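You operate a simulated robot arm through the tools that you are given. There is no shell and no other tool. Be economical: measure what you need, move in short steps, check, and stop when the job is done.

The job below is to be done with a simulated robot arm. You get a single attempt, and the scene is never put back.

Task
Close up the reel stand.
Fine: deep drawer shut, orange clamp closed on the reel, rocker off FULL, light off; reel, card, flap and top drawer stay as they are; leave the yellow knob.

Only the result counts: the job must be done as asked and must still hold three seconds after the hand-in. Knocking over, shifting, dropping, spilling or breaking anything else fails it.

Robot
A 7-joint arm with a fingered hand, fixed in place. Base frame: the origin is at the foot of the arm, x ahead of it, y to its left, z up; the work surface is at about z = 0.351. Lengths are in m, angles in degrees, forces in N, time in s.
With the tool pointing down near the work surface it reaches from about 0.1 to 0.64 m from the base axis. Its first joint turns from -143.0 to 143.0 degrees. Payload 3 kg.
Tool frame: the origin (TCP) lies between the finger pads and is the grasp point; the fingertips stand 0.026 m ahead of it; z points along the fingers, y is the line along which they close. The gripper opens to 0.148 m. The gripper's body begins 0.073 m behind the TCP. The gripper is a hand of 3 fingers: y runs from the thumb to the fingers, the wrist lies at [0, 0, -0.229] in the tool frame, and closing takes about 1.5 s.
Orientation is told as [roll, pitch, yaw] about the base's x, y, z axes, in that order, counted from this pose: with the fingers straight down and closing along the base's y, the tool's x points along the base's -x, its y along +y and its z along -z.

Tools
- The arm moves only by the tool play_rows. Its argument "deltas" is a list of rows, each a list of 7 numbers: the shift along the tool's x, y, z in m, then the turn, a rotation vector about the tool's x, y, z in rad, then the opening, from 0 (shut) to 1 (fully open). In form: [[tx, ty, tz, rx, ry, rz, gripper], ...]. A call has 1 to 10 rows; each row is the pose to reach, as a shift and turn from the pose commanded when the call began, along the tool's axes at that moment. A row lasts 0.2 s, in which the tool goes at most 0.05 m and 8.6 degrees; a call with a longer step from one row to the next is refused whole, and so is a gripper value outside its range. Where a pose cannot be reached the arm comes as near as it can. A force on the tool above 40 N (or 10 N above the force at the start of the call, whichever is more), or a blocked arm, ends the call early, and 0.2 s more pass. Each finger travels about 0.153 m/s and halts on what it meets, pressing with about 32 N; the grip force reading is that of the motor and also rises with nothing between the fingers. The clock runs only during rows and for 0.2 s after the last one: add rows that repeat a pose to give the fingers time. The reply holds the time, the measured pose of the TCP, the force on the tool along the base axes, the opening and the grip force, in the units named above and with some noise, with the torque about the TCP (base axes, N m) and any sound that the robot's microphone picked up.
- Cameras (640 x 400 px; columns grow to the right, rows downward): "scene" is fixed at [0.0503, -0.6492, 1.1807]; the picture's right is [0.50, -0.87, 0.00], its down [-0.40, -0.23, -0.89] and it looks along [0.77, 0.44, -0.46] (base axes); focal length 258 px, centre (320, 200). "wrist" rides on the gripper at [0.068, -0.039, -0.09] in the tool frame; the picture's right is [0.50, 0.87, 0.00], its down [-0.66, 0.38, -0.65] and it looks along [-0.57, 0.33, 0.76] (tool axes); focal length 222 px, centre (320, 200).
- grab_frame(camera): a new picture of that camera. No time passes.
- lift_body(by): slides the trunk up (or, below 0, down) by that many m; the arm rides with it, the base frame stays. It gives what a move gives, with no picture.
- hand_shape(shape): the hand has 3 fingers and takes this shape, open, in about a second: jaw (thumb against the fingers, like two jaws); tri (thumb and two fingers); tip (a fingertip pinch); poke (one finger out to press); point (the index stretched); flat (the hand flat); cup (the hand cupped); fist (a fist). The gripper value then closes the fingers along that shape, each until it touches; the sizes above hold for jaw. It gives what a move gives, with no picture.
- locate(camera, pixels): for up to 12 pixels [column, row] of the newest picture of that camera ("zoom" is the newest enlarged one), the place [x, y, z] in the base frame of the surface seen there, good to about 0.002 m. No time passes.
- zoom(camera, box): a new picture of the part [left, top, right, bottom] of that camera's present view, enlarged. No time passes.
- close_job(): hands the job in; it is judged then, once.

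Keep the steps short. Do not move on a guess: measure, check each grasp and each placing, and mend mistakes. In all there are 80 turns and 46 pictures (those below and enlarged ones count). Leave the gripper open and the arm clear of the work at the hand-in unless told otherwise, and finish with a single line.

The tools are called as name(argument=value, ...) on one line, values as JSON. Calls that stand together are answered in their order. play_rows: Moves the arm, as the interface text tells. Its arguments: {"type":"object","properties":{"deltas":{"type":"array"}},"required":["deltas"]} The other tools are called the same way: lift_body (by) slides the trunk up or down; hand_shape (shape) gives the hand a shape; grab_frame (camera) takes a picture; locate (camera, pixels) gives the place of the surface under pixels of a picture; zoom (camera, box) takes an enlarged picture of a part of a camera's view; close_job () hands the job in.

At the start:

```text
clock: 0.0
eef_pos: [0.8892, -0.1616, 1.1477]
tool_rot: [0.1, -0.1, 0.1]
wrist_force: [-1.0, 0.6, -0.3]
torque: [-0.01, 0.01, -0.01]
gripper_width: 0.1479
finger_force: 0.0
shape: jaw
trunk travel left (down, up): [-0.575, 0.315]
```

scene: 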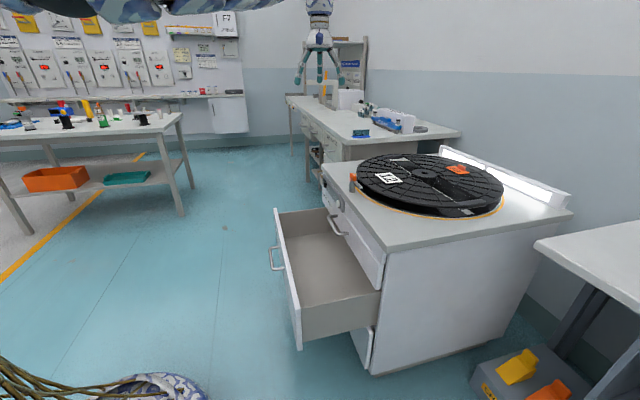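
wrist: 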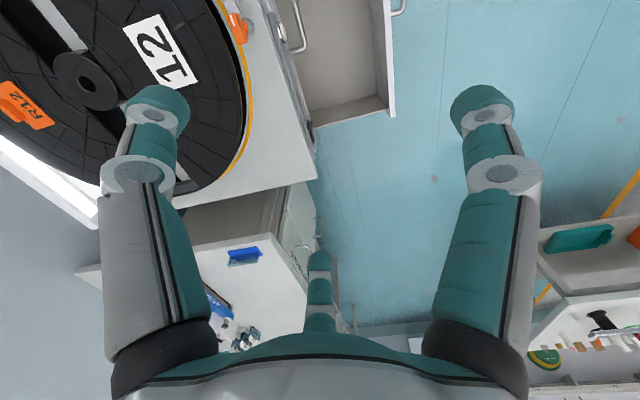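

I see a reel stand with an open drawer, a reel on top and an orange clamp at its left edge. I'll zoom in on the reel top and the cabinet front.

zoom(camera="scene", box=[310, 130, 590, 305])

zoom(camera="scene", box=[260, 150, 420, 250])

```text
2.29 times, centred on (450, 218) of scene
```

zoom: 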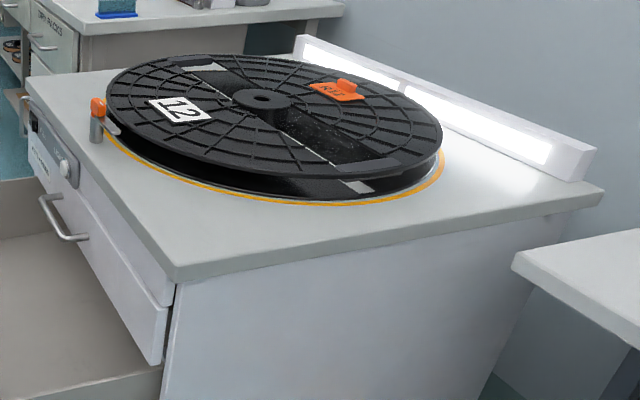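

```text
4.00 times, centred on (340, 200) of scene
```

zoom: 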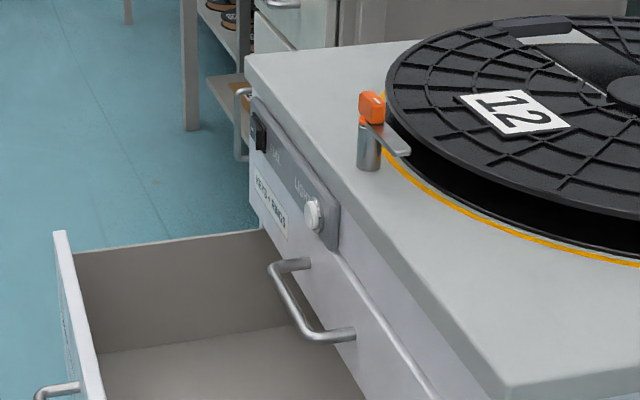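

Next I'll measure key points: drawer front, handle, post, panel and counter corners.

locate(camera="zoom", pixels=[[370, 108], [367, 155], [405, 152], [313, 216], [260, 135], [247, 62], [505, 385], [60, 240], [60, 385], [310, 335], [275, 265], [340, 280]])

zoom(camera="scene", box=[310, 160, 374, 200])

zoom(camera="wrist", box=[190, 0, 414, 140])

```text
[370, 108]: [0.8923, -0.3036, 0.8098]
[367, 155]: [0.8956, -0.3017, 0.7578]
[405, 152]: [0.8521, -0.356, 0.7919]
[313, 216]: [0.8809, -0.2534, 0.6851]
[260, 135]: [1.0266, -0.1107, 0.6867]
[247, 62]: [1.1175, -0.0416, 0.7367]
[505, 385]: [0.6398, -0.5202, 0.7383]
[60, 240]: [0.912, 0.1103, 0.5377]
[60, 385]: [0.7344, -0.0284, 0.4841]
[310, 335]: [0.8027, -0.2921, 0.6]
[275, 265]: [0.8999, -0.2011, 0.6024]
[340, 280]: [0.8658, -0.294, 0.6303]
```

```text
10.00 times, centred on (342, 180) of scene
```

zoom: 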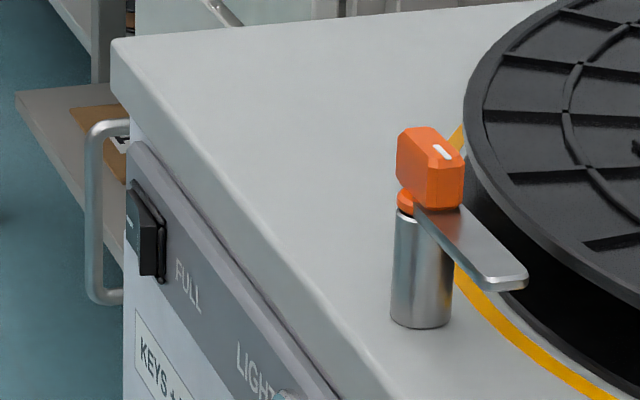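

```text
2.86 times, centred on (302, 70) of wrist
```

zoom: 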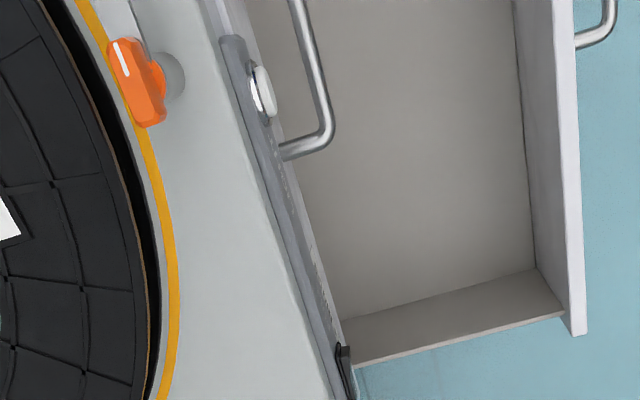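

The front plane faces the arm at 45°: its outward normal is (-0.71, 0.71) and the counter edge runs y = x − 1.16. The deep drawer is open about 0.27 m. I'll back the hand away at its present height while turning it to point into the front with the wrist camera on top, so I can inspect the panel.

play_rows(deltas=[[0.018, 0.016, 0, 0.1093, 0.01435, -0.0875, 1], [0.037, 0.032, 0, 0.2186, 0.0287, -0.175, 1], [0.055, 0.047, 0, 0.3279, 0.04305, -0.2625, 1], [0.074, 0.063, 0, 0.4372, 0.0574, -0.35, 1], [0.092, 0.079, 0, 0.5465, 0.07175, -0.4375, 1], [0.11, 0.095, 0, 0.6558, 0.0861, -0.525, 1], [0.129, 0.11, 0, 0.7651, 0.10045, -0.6125, 1], [0.147, 0.126, 0, 0.8744, 0.1148, -0.7, 1]])

```text
clock: 1.8
eef_pos: [0.8004, -0.0163, 1.1103]
tool_rot: [-45.7, 21.8, 33.6]
wrist_force: [-0.1, 0.2, -0.6]
torque: [0.0, 0.01, -0.02]
gripper_width: 0.1475
finger_force: 0.1
shape: jaw
out of reach, approached as far as the arm can: row 4, 5, 6, 7, 8
trunk travel left (down, up): [-0.575, 0.315]
```

The arm could not reach that roll. I'll use a more natural one instead: fingers pointing into the front with the camera on the right side, which is a 67° turn from here.

play_rows(deltas=[[0.007, 0.003, 0, 0.0876, -0.0678, 0.0968, 1], [0.014, 0.006, 0, 0.1752, -0.1356, 0.1936, 1], [0.02, 0.01, 0, 0.2628, -0.2034, 0.2904, 1], [0.027, 0.013, 0, 0.3504, -0.2712, 0.3872, 1], [0.034, 0.016, 0, 0.438, -0.339, 0.484, 1], [0.041, 0.02, 0, 0.5256, -0.4068, 0.5808, 1], [0.048, 0.023, 0, 0.6132, -0.4746, 0.6776, 1], [0.055, 0.027, 0.003, 0.7008, -0.5424, 0.7744, 1]])

```text
clock: 3.6
eef_pos: [0.8045, 0.024, 1.0532]
tool_rot: [-90.3, -30.3, 44.8]
wrist_force: [-0.1, 0.2, -0.2]
torque: [-0.03, 0.0, -0.04]
gripper_width: 0.1478
finger_force: 0.0
shape: jaw
out of reach, approached as far as the arm can: row 1, 2, 3, 4, 5, 6, 7, 8
trunk travel left (down, up): [-0.575, 0.315]
```

The orientation is reached (fingers along (0.71, −0.71, 0)). Now I'll lower the trunk 0.30 so the hand sits at panel height.

lift_body(by=-0.3)

play_rows(deltas=[[0.035, -0.02, 0, 0, 0, 0, 1], [0.07, -0.04, 0, 0, 0, 0, 1], [0.104, -0.06, 0, 0, 0, 0, 1], [0.139, -0.08, 0, 0, 0, 0, 1], [0.173, -0.1, 0, 0, 0, 0, 1]])

grab_frame(camera="wrist")

grab_frame(camera="scene")

```text
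clock: 6.6
eef_pos: [0.8042, 0.0225, 0.7526]
tool_rot: [-90.2, -30.1, 44.6]
wrist_force: [-1.0, 0.8, 0.2]
torque: [0.02, -0.03, -0.02]
gripper_width: 0.1481
finger_force: 0.1
shape: jaw
trunk travel left (down, up): [-0.275, 0.615]
```

```text
clock: 7.8
eef_pos: [0.8042, 0.0233, 0.7516]
tool_rot: [-90.2, -30.2, 44.6]
wrist_force: [-0.3, 0.3, 0.1]
torque: [0.01, -0.01, -0.01]
gripper_width: 0.1481
finger_force: 0.1
shape: jaw
out of reach, approached as far as the arm can: row 1, 2, 3, 4, 5
trunk travel left (down, up): [-0.275, 0.615]
```

```text
39 pictures are left
```

wrist: 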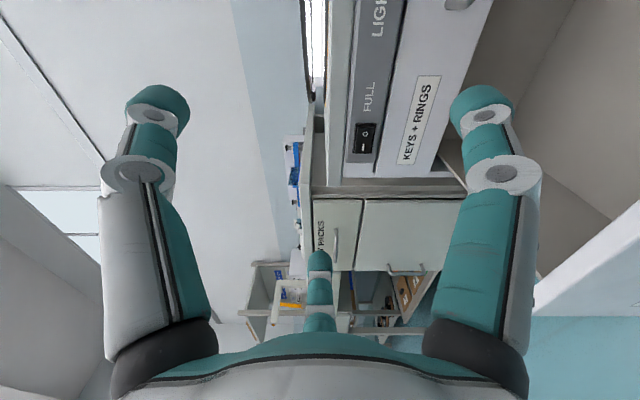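

```text
38 pictures are left
```

scene: 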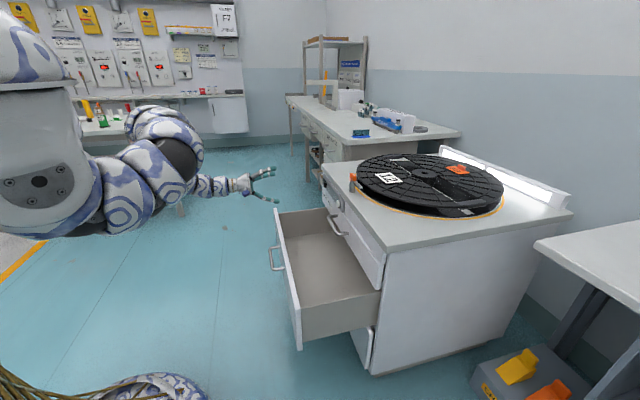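

The −s move was refused; the arm seems to be at a joint limit. I'll test a downward move relative to the trunk (down = 0.5x + 0.866y in the tool frame) by 0.1.

play_rows(deltas=[[0.017, 0.029, 0, 0, 0, 0, 1], [0.033, 0.058, 0, 0, 0, 0, 1], [0.05, 0.087, 0, 0, 0, 0, 1]])

```text
clock: 8.6
eef_pos: [0.8034, 0.0243, 0.6501]
tool_rot: [-90.2, -30.2, 44.5]
wrist_force: [0.0, -0.3, 0.4]
torque: [0.0, -0.04, 0.03]
gripper_width: 0.148
finger_force: 0.0
shape: jaw
trunk travel left (down, up): [-0.275, 0.615]
```

Down works. Now I'll raise the trunk 0.15 and try the −s shift from the lower relative pose.

lift_body(by=0.15)

play_rows(deltas=[[0.035, -0.02, 0, 0, 0, 0, 1], [0.07, -0.04, 0, 0, 0, 0, 1], [0.104, -0.06, 0, 0, 0, 0, 1], [0.139, -0.08, 0, 0, 0, 0, 1], [0.173, -0.1, 0, 0, 0, 0, 1]])

```text
clock: 10.3
eef_pos: [0.805, 0.0243, 0.8011]
tool_rot: [-90.2, -30.2, 44.6]
wrist_force: [-0.1, -0.5, 0.9]
torque: [-0.02, -0.01, 0.01]
gripper_width: 0.1481
finger_force: 0.0
shape: jaw
trunk travel left (down, up): [-0.425, 0.465]
```

```text
clock: 11.6
eef_pos: [0.7324, -0.0451, 0.7395]
tool_rot: [-90.4, -30.4, 44.5]
wrist_force: [0.2, 0.6, 0.0]
torque: [0.05, 0.02, 0.01]
gripper_width: 0.1479
finger_force: 0.1
shape: jaw
out of reach, approached as far as the arm can: row 2, 3, 4, 5
trunk travel left (down, up): [-0.425, 0.465]
```

That confirms it: lower relative to the trunk gives more room. I'll raise the trunk 0.2, then go down and along −s together.

lift_body(by=0.2)

play_rows(deltas=[[0.02, 0.035, 0, 0, 0, 0, 1], [0.04, 0.07, 0, 0, 0, 0, 1], [0.06, 0.104, 0, 0, 0, 0, 1], [0.08, 0.139, 0, 0, 0, 0, 1], [0.108, 0.123, 0, 0, 0, 0, 1], [0.136, 0.107, 0, 0, 0, 0, 1], [0.164, 0.09, 0, 0, 0, 0, 1]])

grab_frame(camera="wrist")

```text
clock: 13.7
eef_pos: [0.7335, -0.0459, 0.9418]
tool_rot: [-90.4, -30.3, 44.5]
wrist_force: [0.0, 0.1, -0.2]
torque: [0.02, 0.0, 0.01]
gripper_width: 0.1477
finger_force: 0.0
shape: jaw
trunk travel left (down, up): [-0.625, 0.265]
```

```text
clock: 15.3
eef_pos: [0.6648, -0.1128, 0.7799]
tool_rot: [-90.2, -30.4, 44.4]
wrist_force: [0.8, -0.1, 0.5]
torque: [0.04, -0.03, -0.01]
gripper_width: 0.1481
finger_force: 0.1
shape: jaw
trunk travel left (down, up): [-0.625, 0.265]
```

```text
37 pictures are left
```

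wrist: 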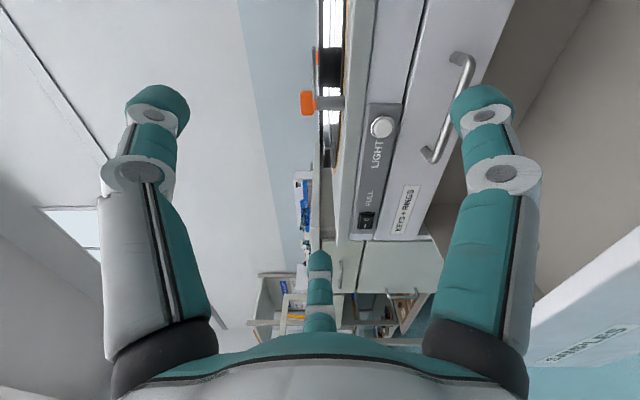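

zoom(camera="wrist", box=[290, 60, 450, 160])

zoom(camera="wrist", box=[340, 180, 420, 230])

locate(camera="wrist", pixels=[[382, 127], [366, 216], [366, 225], [307, 103], [330, 102], [467, 70], [430, 155], [375, 175], [404, 210], [385, 95]])

```text
4.00 times, centred on (370, 110) of wrist
```

zoom: 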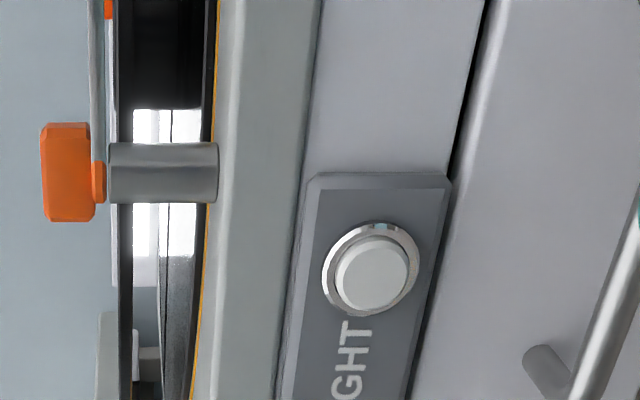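

```text
8.00 times, centred on (380, 205) of wrist
```

zoom: 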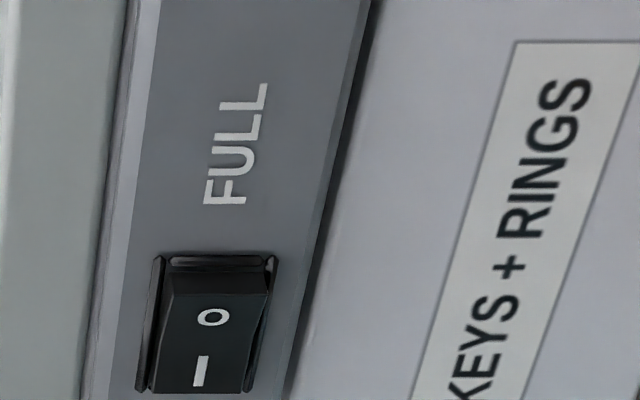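

```text
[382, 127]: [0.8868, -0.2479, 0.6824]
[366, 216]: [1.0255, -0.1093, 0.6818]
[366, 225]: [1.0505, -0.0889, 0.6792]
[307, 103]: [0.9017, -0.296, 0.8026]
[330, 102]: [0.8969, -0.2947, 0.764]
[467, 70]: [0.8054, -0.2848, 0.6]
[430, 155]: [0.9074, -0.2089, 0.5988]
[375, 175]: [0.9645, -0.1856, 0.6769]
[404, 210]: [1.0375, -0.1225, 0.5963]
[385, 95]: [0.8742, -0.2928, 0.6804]
```

LIGHT is a white push button at (0.887,−0.248,0.682). The rocker, marked O/I, is at about (1.03,−0.11,0.68). The clamp lever currently points along the front instead of over the reel. Next I'll measure the deep drawer's front and look closer at the clamp.

grab_frame(camera="scene")

zoom(camera="scene", box=[180, 180, 388, 310])

locate(camera="scene", pixels=[[276, 212], [299, 345], [284, 262], [270, 249], [271, 268], [293, 300], [300, 215], [377, 292], [360, 165], [350, 179], [490, 205], [408, 158]])

```text
34 pictures are left
```

scene: 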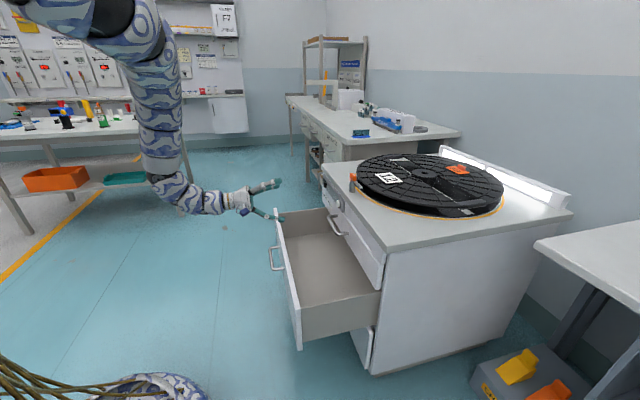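

```text
3.08 times, centred on (284, 245) of scene
```

zoom: 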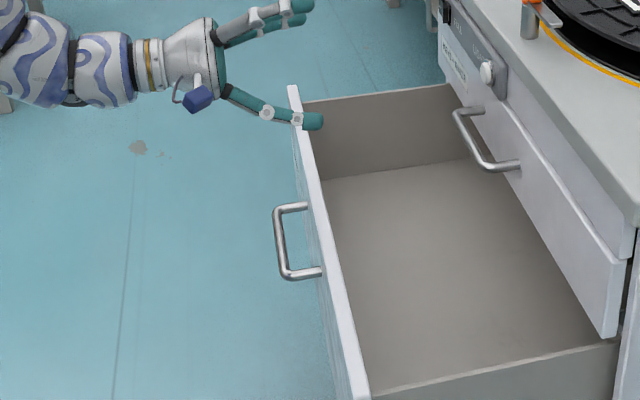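

```text
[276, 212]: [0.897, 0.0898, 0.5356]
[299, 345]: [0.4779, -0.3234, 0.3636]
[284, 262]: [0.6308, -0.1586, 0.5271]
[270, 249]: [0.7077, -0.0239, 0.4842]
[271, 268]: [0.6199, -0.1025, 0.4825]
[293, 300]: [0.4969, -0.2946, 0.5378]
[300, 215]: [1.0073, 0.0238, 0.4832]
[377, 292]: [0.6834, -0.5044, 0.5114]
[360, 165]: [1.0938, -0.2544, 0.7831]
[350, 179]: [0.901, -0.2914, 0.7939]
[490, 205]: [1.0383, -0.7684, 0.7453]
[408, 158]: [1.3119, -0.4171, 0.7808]
```

Drawer face: outer plane at d ≈ 0.565 (d = distance along the inward normal), handle at z 0.483 standing out to d 0.51, closed face expected at d ≈ 0.82. I'll retreat 0.12 along −n while closing the fingers, then check before lowering.

play_rows(deltas=[[0, 0, -0.03, 0, 0, 0, 0.8], [0, 0, -0.06, 0, 0, 0, 0.6], [0, 0, -0.09, 0, 0, 0, 0.4], [0, 0, -0.12, 0, 0, 0, 0.2], [0, 0, -0.12, 0, 0, 0, 0], [0, 0, -0.12, 0, 0, 0, 0], [0, 0, -0.12, 0, 0, 0, 0]])

```text
clock: 16.9
eef_pos: [0.5795, -0.0284, 0.7806]
tool_rot: [-90.4, -30.4, 44.5]
wrist_force: [0.3, -0.3, -0.3]
torque: [0.0, -0.01, -0.03]
gripper_width: 0.0
finger_force: 32.0
shape: jaw
trunk travel left (down, up): [-0.625, 0.265]
```

The hand is retreated to d 0.43 with the fingers closed. Lowering the trunk 0.35 puts the fingertips below the handle, at z ≈ 0.43.

lift_body(by=-0.35)

zoom(camera="scene", box=[120, 180, 408, 360])

grab_frame(camera="wrist")

```text
clock: 20.3
eef_pos: [0.5806, -0.0274, 0.43]
tool_rot: [-90.3, -30.3, 44.5]
wrist_force: [0.1, -0.4, -0.1]
torque: [0.02, 0.0, 0.02]
gripper_width: 0.0
finger_force: 32.4
shape: jaw
trunk travel left (down, up): [-0.275, 0.615]
```

```text
2.22 times, centred on (264, 270) of scene
```

zoom: 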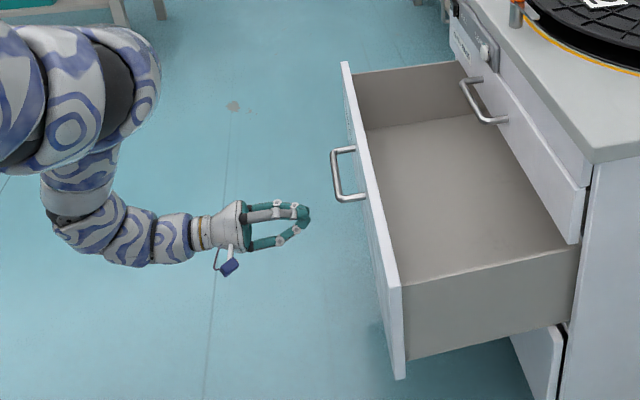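

```text
31 pictures are left
```

wrist: 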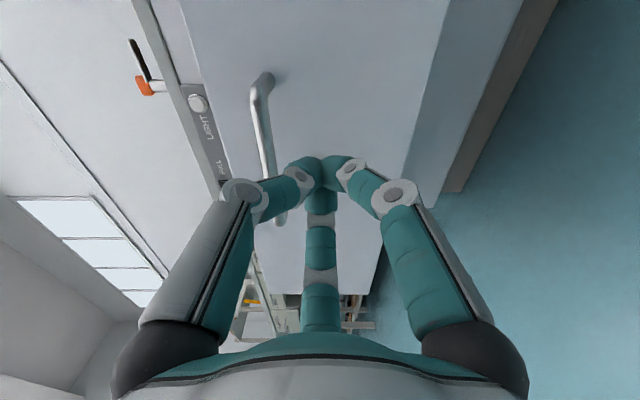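

The fingertips are at z 0.43, 0.1 m in front of the face. Before pushing I'll check the panel below the open drawer (scene ~(362,345)).

zoom(camera="scene", box=[270, 290, 430, 390])

locate(camera="zoom", pixels=[[115, 235], [115, 175], [350, 200], [350, 300], [375, 250], [385, 160], [320, 180], [440, 120], [382, 310]])

```text
4.00 times, centred on (350, 340) of scene
```

zoom: 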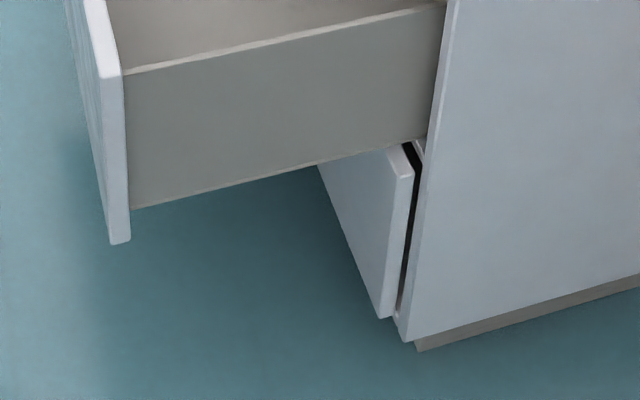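

```text
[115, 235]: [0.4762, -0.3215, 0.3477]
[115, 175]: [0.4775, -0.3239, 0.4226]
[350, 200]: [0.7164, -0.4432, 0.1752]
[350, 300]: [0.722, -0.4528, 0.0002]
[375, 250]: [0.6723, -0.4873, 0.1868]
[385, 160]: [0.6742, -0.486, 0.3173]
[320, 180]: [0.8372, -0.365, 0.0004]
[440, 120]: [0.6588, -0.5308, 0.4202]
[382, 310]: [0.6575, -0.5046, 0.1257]
```

The lower front is flush, so it stays untouched. Now I'll advance to contact with the drawer face.

play_rows(deltas=[[0, 0, 0.03, 0, 0, 0, 0], [0, 0, 0.06, 0, 0, 0, 0], [0, 0, 0.085, 0, 0, 0, 0], [0, 0, 0.1, 0, 0, 0, 0], [0, 0, 0.115, 0, 0, 0, 0], [0, 0, 0.13, 0, 0, 0, 0], [0, 0, 0.15, 0, 0, 0, 0]])

grab_frame(camera="scene")

```text
clock: 21.9
eef_pos: [0.6857, -0.1362, 0.4307]
tool_rot: [-90.3, -30.3, 44.5]
wrist_force: [-1.0, 0.2, -0.1]
torque: [0.0, -0.01, 0.0]
gripper_width: 0.0
finger_force: 32.3
shape: jaw
trunk travel left (down, up): [-0.275, 0.615]
```

```text
29 pictures are left
```

scene: 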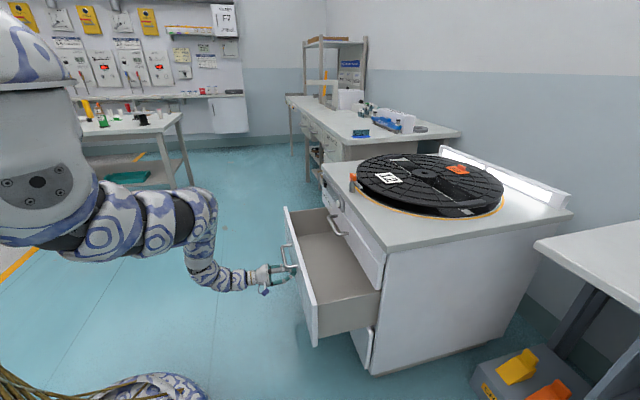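

The drawer slides easily. Continuing another 0.2 m.

play_rows(deltas=[[0, 0, 0.025, 0, 0, 0, 0], [0, 0, 0.05, 0, 0, 0, 0], [0, 0, 0.075, 0, 0, 0, 0], [0, 0, 0.1, 0, 0, 0, 0], [0, 0, 0.125, 0, 0, 0, 0], [0, 0, 0.145, 0, 0, 0, 0], [0, 0, 0.165, 0, 0, 0, 0], [0, 0, 0.18, 0, 0, 0, 0], [0, 0, 0.192, 0, 0, 0, 0], [0, 0, 0.202, 0, 0, 0, 0]])

zoom(camera="scene", box=[250, 150, 490, 300])

```text
clock: 24.1
eef_pos: [0.8258, -0.2792, 0.4312]
tool_rot: [-90.4, -30.3, 44.5]
wrist_force: [0.4, -0.5, 0.5]
torque: [0.01, -0.02, -0.02]
gripper_width: 0.0
finger_force: 32.2
shape: jaw
trunk travel left (down, up): [-0.275, 0.615]
```

```text
2.67 times, centred on (370, 225) of scene
```

zoom: 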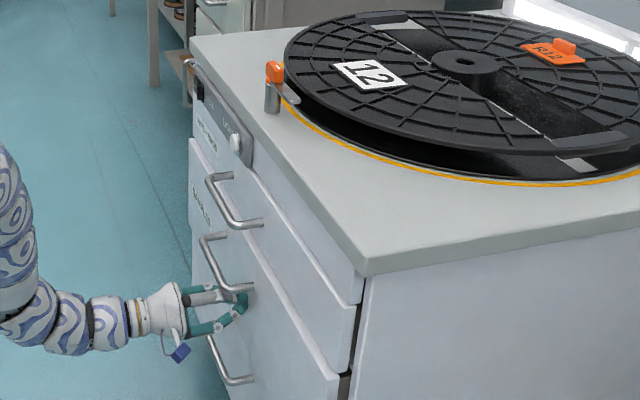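

Nearly closed: the front still stands proud by about 1.5 cm. I'll push in small steps until it stops.

play_rows(deltas=[[0, 0, 0.005, 0, 0, 0, 0], [0, 0, 0.01, 0, 0, 0, 0], [0, 0, 0.014, 0, 0, 0, 0], [0, 0, 0.018, 0, 0, 0, 0], [0, 0, 0.022, 0, 0, 0, 0], [0, 0, 0.026, 0, 0, 0, 0], [0, 0, 0.03, 0, 0, 0, 0]])

zoom(camera="scene", box=[290, 190, 418, 270])

```text
clock: 25.0
eef_pos: [0.8329, -0.2883, 0.428]
tool_rot: [-90.0, -30.0, 44.4]
wrist_force: [-6.8, 5.9, -0.9]
torque: [0.03, 0.02, 0.01]
gripper_width: 0.0004
finger_force: 31.4
shape: jaw
trunk travel left (down, up): [-0.275, 0.615]
stopped in row 4: the force on the tool passed its limit at 47 N (the readings are from after the stop); the commanded pose is now the measured one
```

```text
5.00 times, centred on (354, 230) of scene
```

zoom: 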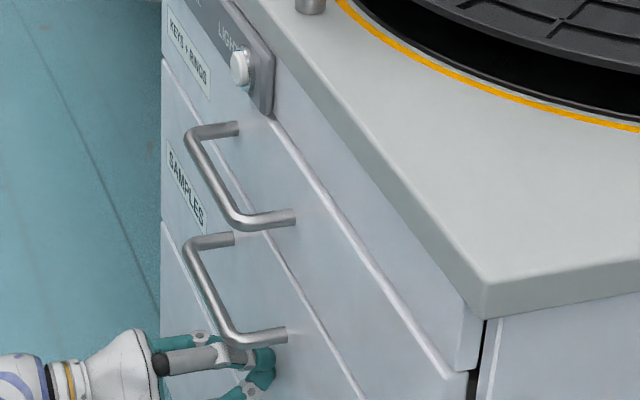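

It stopped at 47 N. I'll check that the fronts are flush.

locate(camera="zoom", pixels=[[320, 230], [440, 340], [185, 110], [340, 320], [190, 160], [420, 385], [190, 270], [300, 345], [185, 60]])

```text
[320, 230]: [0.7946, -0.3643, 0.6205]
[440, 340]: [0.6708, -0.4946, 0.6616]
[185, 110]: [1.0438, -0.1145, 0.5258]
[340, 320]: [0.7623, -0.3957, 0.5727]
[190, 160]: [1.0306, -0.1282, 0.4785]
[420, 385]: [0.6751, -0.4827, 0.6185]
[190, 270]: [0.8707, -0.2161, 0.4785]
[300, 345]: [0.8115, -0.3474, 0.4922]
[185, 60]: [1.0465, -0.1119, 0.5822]
```

All fronts read d ≈ 0.82, so the drawer is shut. I'll back off 0.18, raise the trunk 0.25 to panel height and take the poke shape.

play_rows(deltas=[[0, 0, -0.03, 0, 0, 0, 0], [0, 0, -0.07, 0, 0, 0, 0], [0, 0, -0.11, 0, 0, 0, 0], [0, 0, -0.15, 0, 0, 0, 0], [0, 0, -0.18, 0, 0, 0, 0]])

lift_body(by=0.25)

hand_shape(shape="poke")

grab_frame(camera="wrist")

grab_frame(camera="scene")

```text
clock: 26.2
eef_pos: [0.7063, -0.1596, 0.429]
tool_rot: [-90.3, -30.1, 44.5]
wrist_force: [0.4, -0.6, -0.3]
torque: [0.02, 0.01, 0.0]
gripper_width: 0.0
finger_force: 32.0
shape: jaw
trunk travel left (down, up): [-0.275, 0.615]
```

```text
clock: 28.8
eef_pos: [0.7083, -0.1592, 0.6779]
tool_rot: [-90.2, -30.0, 44.4]
wrist_force: [0.1, 0.3, 0.3]
torque: [0.0, 0.01, 0.01]
gripper_width: 0.0
finger_force: 32.1
shape: jaw
trunk travel left (down, up): [-0.525, 0.365]
```

```text
clock: 29.7
eef_pos: [0.7084, -0.1595, 0.6782]
tool_rot: [-90.2, -30.1, 44.4]
wrist_force: [-0.1, -0.1, 0.1]
torque: [0.03, -0.03, 0.0]
gripper_width: 0.0001
finger_force: 0.0
shape: poke
trunk travel left (down, up): [-0.525, 0.365]
```

```text
26 pictures are left
```

wrist: 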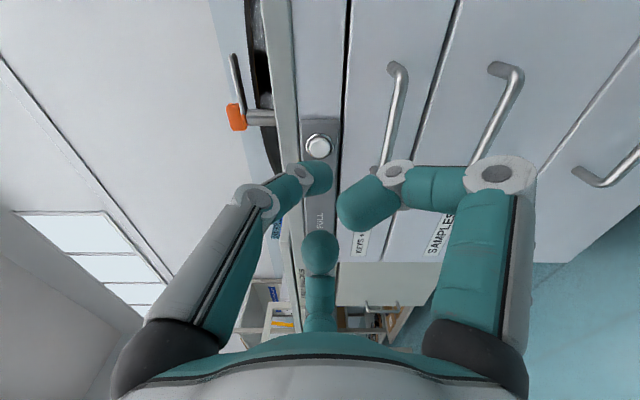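

```text
25 pictures are left
```

scene: 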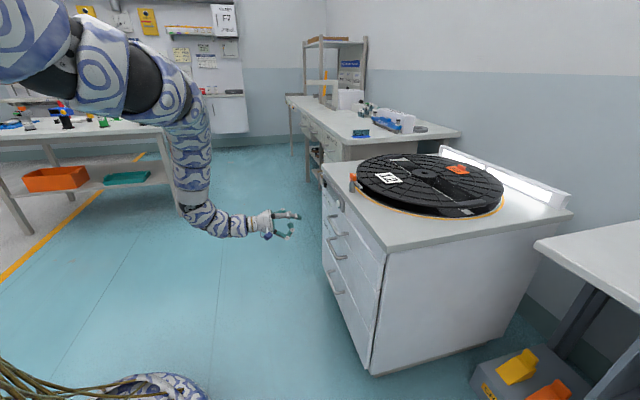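

The finger positions are ambiguous from the picture, so I'll locate the three fingertips in the wrist picture.

locate(camera="wrist", pixels=[[320, 178], [305, 185], [320, 242], [355, 205], [372, 205], [300, 172], [256, 200], [398, 172], [319, 145], [320, 300]])

zoom(camera="scene", box=[230, 190, 326, 250])

```text
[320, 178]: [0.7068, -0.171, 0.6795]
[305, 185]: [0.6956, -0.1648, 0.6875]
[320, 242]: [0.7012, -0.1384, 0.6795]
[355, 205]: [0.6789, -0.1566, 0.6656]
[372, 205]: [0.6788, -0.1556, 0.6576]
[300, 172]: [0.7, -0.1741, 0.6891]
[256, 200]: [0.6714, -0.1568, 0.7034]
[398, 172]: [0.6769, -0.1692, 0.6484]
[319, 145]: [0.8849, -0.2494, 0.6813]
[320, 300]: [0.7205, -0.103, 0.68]
```

```text
6.67 times, centred on (278, 220) of scene
```

zoom: 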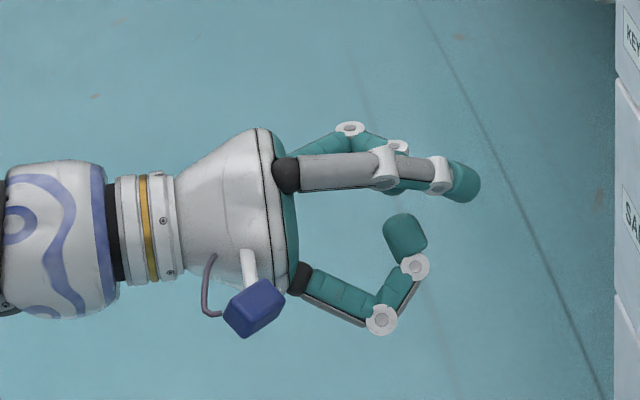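

locate(camera="zoom", pixels=[[476, 180], [460, 180], [460, 165], [460, 197], [400, 235], [415, 270]])

zoom(camera="wrist", box=[280, 100, 376, 160])

locate(camera="zoom", pixels=[[260, 295], [262, 245], [262, 345], [200, 295], [320, 295]])

```text
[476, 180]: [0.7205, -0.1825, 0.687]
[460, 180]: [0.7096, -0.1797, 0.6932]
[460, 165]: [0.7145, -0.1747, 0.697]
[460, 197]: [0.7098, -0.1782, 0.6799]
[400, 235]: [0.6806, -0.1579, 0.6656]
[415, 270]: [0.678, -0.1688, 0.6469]
```

```text
6.67 times, centred on (328, 130) of wrist
```

zoom: 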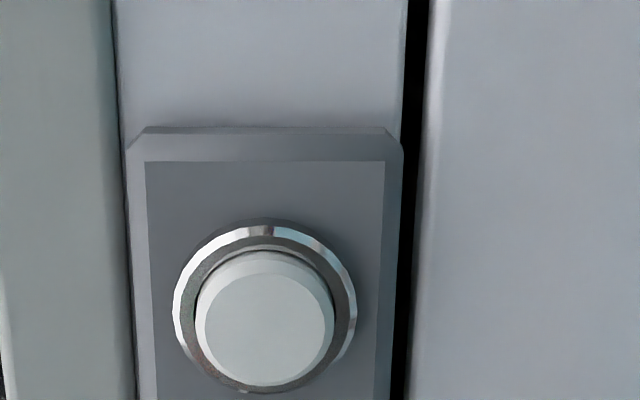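

```text
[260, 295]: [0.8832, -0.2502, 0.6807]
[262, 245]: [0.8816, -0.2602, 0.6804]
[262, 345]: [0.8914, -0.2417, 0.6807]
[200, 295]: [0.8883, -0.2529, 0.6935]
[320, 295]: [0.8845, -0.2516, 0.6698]
```

Poke tip is at about d 0.640, s 0.384, z 0.684; the button face centre is d 0.801, s 0.449, z 0.681. I'll approach to 1.5 cm short.

play_rows(deltas=[[-0.014, 0.008, 0.02, 0, 0, 0, 0], [-0.028, 0.016, 0.05, 0, 0, 0, 0], [-0.042, 0.024, 0.08, 0, 0, 0, 0], [-0.055, 0.032, 0.11, 0, 0, 0, 0], [-0.055, 0.032, 0.14, 0, 0, 0, 0]])

zoom(camera="wrist", box=[240, 100, 400, 200])

zoom(camera="scene", box=[280, 150, 408, 230])

```text
clock: 30.9
eef_pos: [0.8518, -0.2164, 0.681]
tool_rot: [-90.3, -30.0, 44.3]
wrist_force: [0.3, 0.5, -0.5]
torque: [-0.02, 0.02, -0.02]
gripper_width: 0.0002
finger_force: 31.4
shape: jaw
trunk travel left (down, up): [-0.525, 0.365]
```

```text
4.00 times, centred on (320, 150) of wrist
```

zoom: 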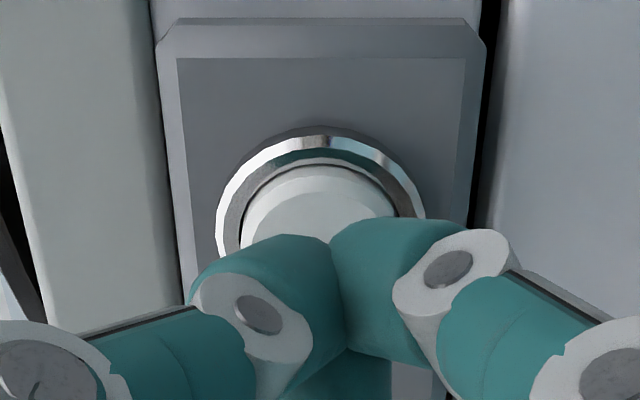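

```text
5.00 times, centred on (344, 190) of scene
```

zoom: 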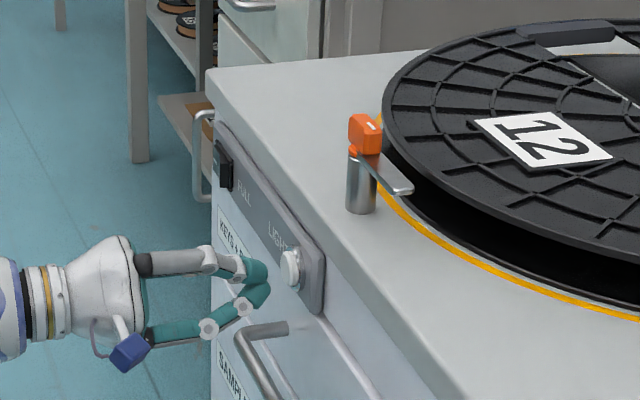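

The gripper value 0 closed the hand back to jaw. I'll set poke again and keep the gripper value at 1, checking that it holds.

play_rows(deltas=[[0, 0, -0.02, 0, 0, 0, 0], [0, 0, -0.04, 0, 0, 0, 0]])

hand_shape(shape="poke")

play_rows(deltas=[[0, 0, 0.01, 0, 0, 0, 1], [0, 0, 0.02, 0, 0, 0, 1]])

zoom(camera="wrist", box=[240, 80, 480, 230])

```text
clock: 31.5
eef_pos: [0.823, -0.1868, 0.6791]
tool_rot: [-90.0, -30.0, 44.4]
wrist_force: [-1.3, -0.2, 0.0]
torque: [-0.01, 0.0, 0.01]
gripper_width: 0.0
finger_force: 32.4
shape: jaw
trunk travel left (down, up): [-0.525, 0.365]
```

```text
clock: 32.4
eef_pos: [0.8227, -0.1869, 0.6791]
tool_rot: [-90.2, -30.1, 44.4]
wrist_force: [0.6, -0.8, -0.4]
torque: [0.02, 0.01, -0.04]
gripper_width: 0.0
finger_force: 0.1
shape: poke
trunk travel left (down, up): [-0.525, 0.365]
```

```text
clock: 33.0
eef_pos: [0.8377, -0.2014, 0.6805]
tool_rot: [-90.3, -30.0, 44.5]
wrist_force: [0.2, 0.3, 0.1]
torque: [-0.02, 0.03, -0.02]
gripper_width: 0.0002
finger_force: 0.1
shape: poke
trunk travel left (down, up): [-0.525, 0.365]
```

```text
2.67 times, centred on (360, 155) of wrist
```

zoom: 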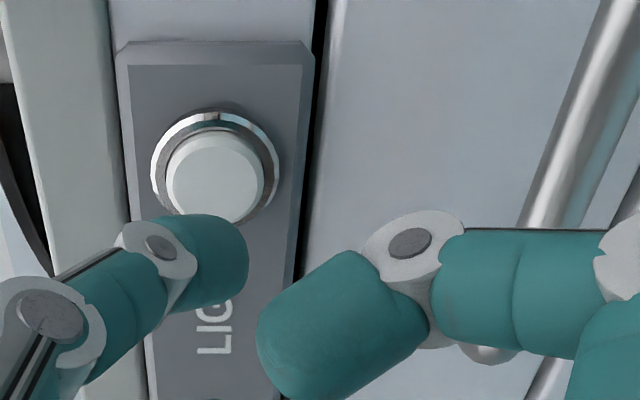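

Poke holds with value 1. Checking tip against button with locate.

locate(camera="zoom", pixels=[[215, 220], [240, 250], [215, 260], [185, 260], [225, 300], [215, 180], [340, 330]])

```text
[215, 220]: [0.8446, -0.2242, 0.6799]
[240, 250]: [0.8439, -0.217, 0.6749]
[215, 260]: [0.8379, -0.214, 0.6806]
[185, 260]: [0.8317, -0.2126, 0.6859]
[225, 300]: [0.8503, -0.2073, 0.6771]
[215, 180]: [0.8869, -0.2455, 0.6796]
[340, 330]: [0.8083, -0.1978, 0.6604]
```

The tip is centred on the button (s 0.45, z 0.681), tip front at d ≈ 0.76, 4 cm short. Pressing in small steps, then backing off.

play_rows(deltas=[[0, 0, 0.02, 0, 0, 0, 1], [0, 0, 0.03, 0, 0, 0, 1], [0, 0, 0.036, 0, 0, 0, 1], [0, 0, 0.041, 0, 0, 0, 1], [0, 0, 0.045, 0, 0, 0, 1], [0, 0, 0.049, 0, 0, 0, 1]])

grab_frame(camera="scene")

```text
clock: 34.4
eef_pos: [0.8704, -0.2351, 0.6795]
tool_rot: [-90.0, -30.0, 44.5]
wrist_force: [-19.7, 10.5, 2.1]
torque: [-0.06, -0.05, -0.15]
gripper_width: 0.0002
finger_force: 0.1
shape: poke
trunk travel left (down, up): [-0.525, 0.365]
heard: click
```

```text
19 pictures are left
```

scene: 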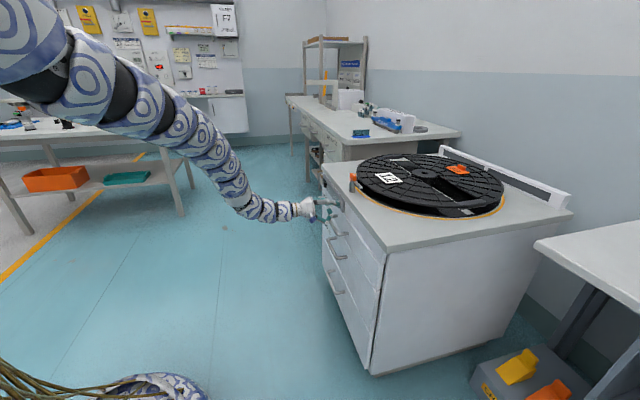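

A click, and the light strip is dark. I'll back off and move along +s for a view of the rocker.

play_rows(deltas=[[0, 0, -0.03, 0, 0, 0, 1], [0, 0, -0.06, 0, 0, 0, 1], [-0.035, 0.02, -0.07, 0, 0, 0, 1], [-0.07, 0.04, -0.07, 0, 0, 0, 1], [-0.1, 0.058, -0.07, 0, 0, 0, 1]])

zoom(camera="wrist", box=[240, 100, 400, 200])

```text
clock: 35.6
eef_pos: [0.8746, -0.1345, 0.7015]
tool_rot: [-90.2, -30.1, 44.4]
wrist_force: [-1.1, 0.3, 1.1]
torque: [-0.02, 0.02, 0.0]
gripper_width: 0.0
finger_force: 0.1
shape: poke
out of reach, approached as far as the arm can: row 4, 5
trunk travel left (down, up): [-0.525, 0.365]
```

```text
4.00 times, centred on (320, 150) of wrist
```

zoom: 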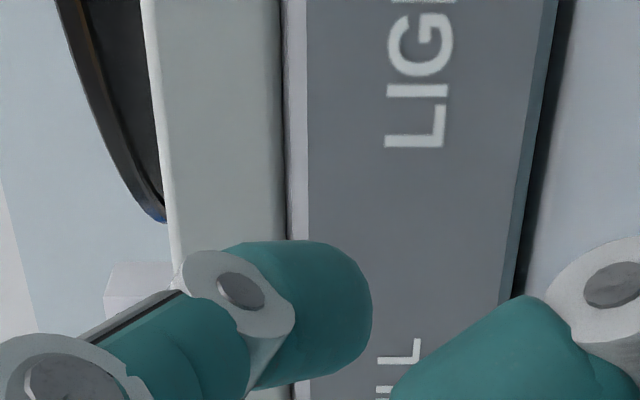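

The arm is at its limit here because it is too low relative to the trunk. I'll lower the trunk 0.15, then rise with the arm while moving a bit further along +s.

lift_body(by=-0.15)

play_rows(deltas=[[-0.02, -0.035, -0.02, 0, 0, 0, 1], [-0.04, -0.07, -0.04, 0, 0, 0, 1], [-0.06, -0.104, -0.04, 0, 0, 0, 1], [-0.065, -0.113, -0.04, 0, 0, 0, 1], [-0.082, -0.103, -0.04, 0, 0, 0, 1], [-0.1, -0.093, -0.04, 0, 0, 0, 1]])

zoom(camera="wrist", box=[240, 80, 432, 200])

```text
clock: 37.3
eef_pos: [0.8745, -0.1351, 0.5506]
tool_rot: [-90.2, -30.1, 44.4]
wrist_force: [0.7, 0.0, 0.4]
torque: [-0.03, 0.02, 0.01]
gripper_width: 0.0002
finger_force: 0.1
shape: poke
trunk travel left (down, up): [-0.375, 0.515]
```

```text
clock: 38.7
eef_pos: [0.8755, -0.0777, 0.6809]
tool_rot: [-90.1, -30.1, 44.4]
wrist_force: [-0.7, -0.3, -0.6]
torque: [-0.01, 0.02, 0.01]
gripper_width: 0.0
finger_force: 0.0
shape: poke
trunk travel left (down, up): [-0.375, 0.515]
```

```text
3.33 times, centred on (336, 140) of wrist
```

zoom: 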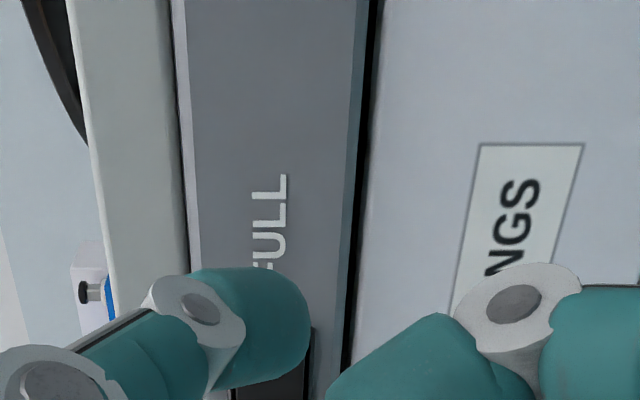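

The finger hides the rocker from here. I'll move another 0.08 along +s so the rocker shows above the finger.

play_rows(deltas=[[-0.023, 0.0135, 0, 0, 0, 0, 1], [-0.046, 0.027, 0, 0, 0, 0, 1], [-0.07, 0.04, 0, 0, 0, 0, 1]])

zoom(camera="wrist", box=[260, 80, 388, 160])

locate(camera="zoom", pixels=[[300, 100], [300, 200], [300, 250], [300, 300]])

```text
clock: 39.5
eef_pos: [0.9274, -0.0304, 0.6826]
tool_rot: [-90.2, -30.0, 44.5]
wrist_force: [-0.3, 0.6, 0.0]
torque: [-0.01, 0.03, 0.05]
gripper_width: 0.0
finger_force: 0.0
shape: poke
out of reach, approached as far as the arm can: row 3
trunk travel left (down, up): [-0.375, 0.515]
```

```text
5.00 times, centred on (324, 120) of wrist
```

zoom: 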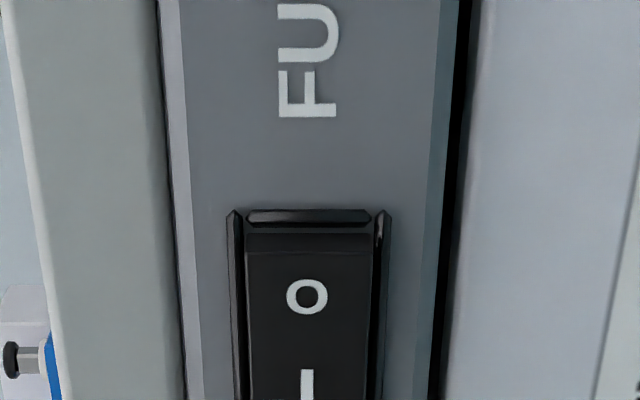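

```text
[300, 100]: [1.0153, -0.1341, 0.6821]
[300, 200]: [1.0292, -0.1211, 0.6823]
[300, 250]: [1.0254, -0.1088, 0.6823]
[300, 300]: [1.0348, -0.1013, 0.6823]
```

The O end stands proud (d 0.802 against 0.806 at I), so the rocker is at I now and O must be pressed at s ≈ 0.655, z 0.682. I'll lower the trunk 0.12 for reach, rise again with the arm and line up.

lift_body(by=-0.12)

play_rows(deltas=[[-0.02, -0.035, 0, 0, 0, 0, 1], [-0.04, -0.07, 0, 0, 0, 0, 1], [-0.06, -0.104, 0, 0, 0, 0, 1], [-0.077, -0.094, 0, 0, 0, 0, 1]])

```text
clock: 41.0
eef_pos: [0.9276, -0.0286, 0.5617]
tool_rot: [-90.2, -30.1, 44.4]
wrist_force: [0.6, 0.3, 0.0]
torque: [0.01, -0.01, -0.02]
gripper_width: 0.0002
finger_force: 0.1
shape: poke
trunk travel left (down, up): [-0.255, 0.635]
```

```text
clock: 42.0
eef_pos: [0.94, -0.0151, 0.6815]
tool_rot: [-90.2, -30.1, 44.5]
wrist_force: [-0.6, -0.5, 0.9]
torque: [-0.01, 0.05, 0.01]
gripper_width: 0.0
finger_force: 0.2
shape: poke
trunk travel left (down, up): [-0.255, 0.635]
```

Lined up at s 0.654, z 0.682. Advancing 0.085 to just short of the rocker.

play_rows(deltas=[[0, 0, 0.03, 0, 0, 0, 1], [0, 0, 0.06, 0, 0, 0, 1], [0, 0, 0.085, 0, 0, 0, 1]])

zoom(camera="wrist", box=[240, 100, 400, 200])

locate(camera="zoom", pixels=[[320, 240], [340, 300], [280, 260], [320, 270], [360, 280], [340, 220]])

```text
clock: 42.8
eef_pos: [0.9991, -0.0745, 0.6816]
tool_rot: [-90.2, -30.0, 44.5]
wrist_force: [-0.1, -0.5, -0.2]
torque: [0.02, -0.01, -0.01]
gripper_width: 0.0
finger_force: 0.0
shape: poke
trunk travel left (down, up): [-0.255, 0.635]
```

```text
4.00 times, centred on (320, 150) of wrist
```

zoom: 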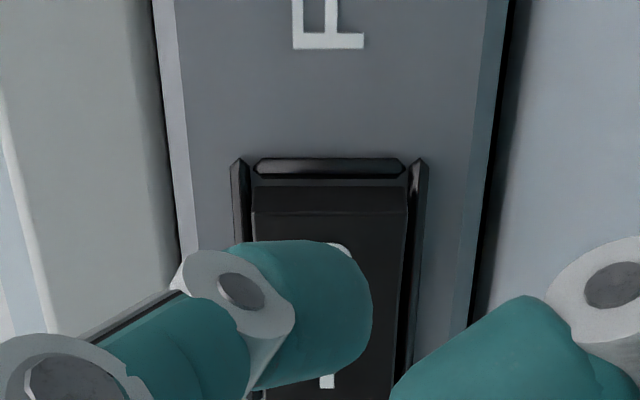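

```text
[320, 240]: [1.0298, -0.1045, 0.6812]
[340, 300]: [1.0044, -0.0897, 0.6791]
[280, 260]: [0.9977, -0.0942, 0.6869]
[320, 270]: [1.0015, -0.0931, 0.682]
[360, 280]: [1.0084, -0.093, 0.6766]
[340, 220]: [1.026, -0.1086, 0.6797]
```

The tip is over the O end and centred. Pressing in small steps, then backing off for a look.

play_rows(deltas=[[0, 0, 0.01, 0, 0, 0, 1], [0, 0, 0.016, 0, 0, 0, 1], [0, 0, 0.021, 0, 0, 0, 1], [0, 0, 0.025, 0, 0, 0, 1], [0, 0, 0.028, 0, 0, 0, 1]])

play_rows(deltas=[[0, 0, -0.03, 0, 0, 0, 1], [0, 0, -0.06, 0, 0, 0, 1], [0, 0, -0.09, 0, 0, 0, 1]])

zoom(camera="wrist", box=[260, 80, 388, 160])

locate(camera="zoom", pixels=[[310, 130], [310, 160], [310, 180], [310, 200], [310, 230], [310, 260], [310, 290]])

```text
clock: 43.8
eef_pos: [1.0143, -0.0863, 0.6803]
tool_rot: [-90.2, -30.0, 44.7]
wrist_force: [-24.9, 12.6, 3.2]
torque: [-0.03, -0.09, -0.12]
gripper_width: 0.0
finger_force: 0.1
shape: poke
trunk travel left (down, up): [-0.255, 0.635]
stopped in row 4: the force on the tool passed its limit at 44 N (the readings are from after the stop); the commanded pose is now the measured one
```

```text
clock: 44.6
eef_pos: [0.953, -0.0248, 0.6787]
tool_rot: [-90.1, -29.9, 44.5]
wrist_force: [0.2, 0.4, -0.2]
torque: [0.03, -0.02, 0.0]
gripper_width: 0.0002
finger_force: 0.0
shape: poke
trunk travel left (down, up): [-0.255, 0.635]
```

```text
5.00 times, centred on (324, 120) of wrist
```

zoom: 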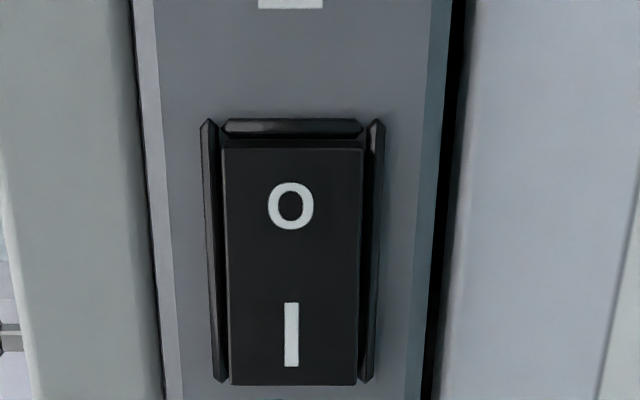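

```text
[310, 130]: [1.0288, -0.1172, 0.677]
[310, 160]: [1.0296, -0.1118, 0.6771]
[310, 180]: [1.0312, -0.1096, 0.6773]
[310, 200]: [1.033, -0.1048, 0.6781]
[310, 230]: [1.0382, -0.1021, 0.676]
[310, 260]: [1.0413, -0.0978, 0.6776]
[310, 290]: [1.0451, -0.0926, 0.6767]
```

The O end is now down (d 0.807) and I is up (0.804), so the rocker flipped to O. Next is the clamp. I'll raise the trunk 0.4 (hand well above the reel), take the jaw shape, and turn the tool to point down with yaw 45 while moving towards the clamp.

play_rows(deltas=[[0, 0, -0.03, 0, 0, 0, 1], [0, 0, -0.06, 0, 0, 0, 1]])

lift_body(by=0.45)

hand_shape(shape="jaw")

play_rows(deltas=[[0.033, -0.019, 0.02, -0.1276, 0.0342, -0.0342, 1], [0.066, -0.038, 0.045, -0.2552, 0.0684, -0.0684, 1], [0.1, -0.057, 0.07, -0.3828, 0.1026, -0.1026, 1], [0.133, -0.076, 0.095, -0.5104, 0.1368, -0.1368, 1], [0.166, -0.096, 0.12, -0.638, 0.171, -0.171, 1], [0.199, -0.115, 0.145, -0.7656, 0.2052, -0.2052, 1]])

```text
clock: 45.2
eef_pos: [0.9103, 0.018, 0.6792]
tool_rot: [-90.1, -30.0, 44.6]
wrist_force: [-0.8, 0.0, -0.1]
torque: [0.0, -0.01, -0.03]
gripper_width: 0.0
finger_force: 0.1
shape: poke
trunk travel left (down, up): [-0.255, 0.635]
```

```text
refused: 0.45 is not a number from -0.4 to 0.4
```

```text
clock: 46.1
eef_pos: [0.9096, 0.0184, 0.68]
tool_rot: [-90.0, -29.9, 44.6]
wrist_force: [-0.5, -0.2, -0.3]
torque: [-0.04, 0.0, 0.02]
gripper_width: 0.148
finger_force: 0.1
shape: jaw
trunk travel left (down, up): [-0.255, 0.635]
```

```text
clock: 47.2
eef_pos: [0.9144, -0.148, 0.5773]
tool_rot: [-54.2, -18.9, 39.0]
wrist_force: [-20.0, 15.9, 1.5]
torque: [-0.92, -1.17, -0.83]
gripper_width: 0.1469
finger_force: 0.1
shape: jaw
out of reach, approached as far as the arm can: row 2, 3, 4, 5
trunk travel left (down, up): [-0.255, 0.635]
stopped in row 5: the force on the tool passed its limit at 116 N (the readings are from after the stop); the commanded pose is now the measured one
```

The trunk lift was refused (limit 0.4), so the hand moved at panel height and struck the cabinet front. I should have waited for that result before moving. I'll look before doing anything else.

grab_frame(camera="scene")

zoom(camera="scene", box=[290, 140, 450, 240])

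```text
13 pictures are left
```

scene: 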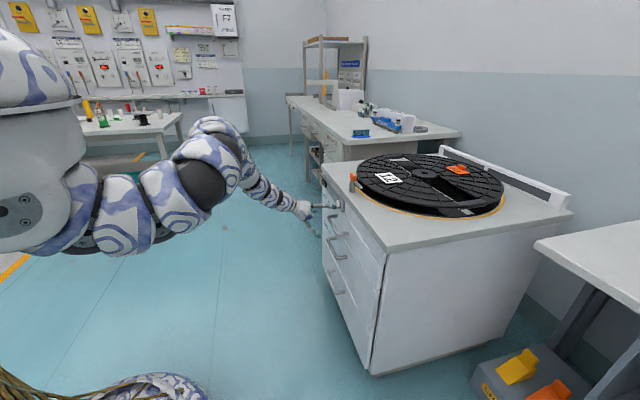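

```text
4.00 times, centred on (370, 190) of scene
```

zoom: 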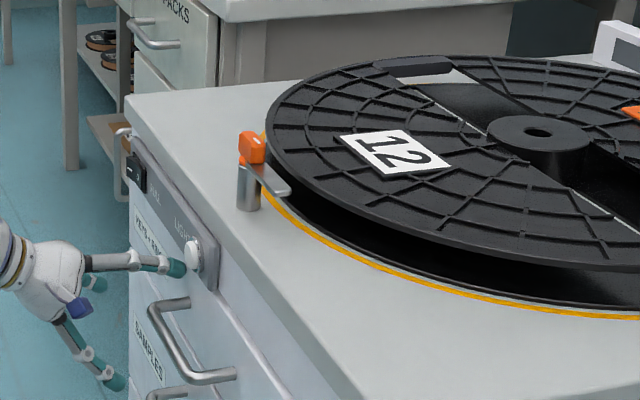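

The cabinet, reel and light strip look unchanged. I'll check where the fingertips sit relative to the handles before retreating.

locate(camera="zoom", pixels=[[180, 268], [118, 382], [100, 284], [155, 308], [188, 300], [195, 252], [150, 393]])

```text
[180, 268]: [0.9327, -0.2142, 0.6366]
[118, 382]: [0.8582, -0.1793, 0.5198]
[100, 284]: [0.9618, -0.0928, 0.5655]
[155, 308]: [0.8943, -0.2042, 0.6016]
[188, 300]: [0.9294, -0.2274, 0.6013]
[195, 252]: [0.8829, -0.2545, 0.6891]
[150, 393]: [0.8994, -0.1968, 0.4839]
```

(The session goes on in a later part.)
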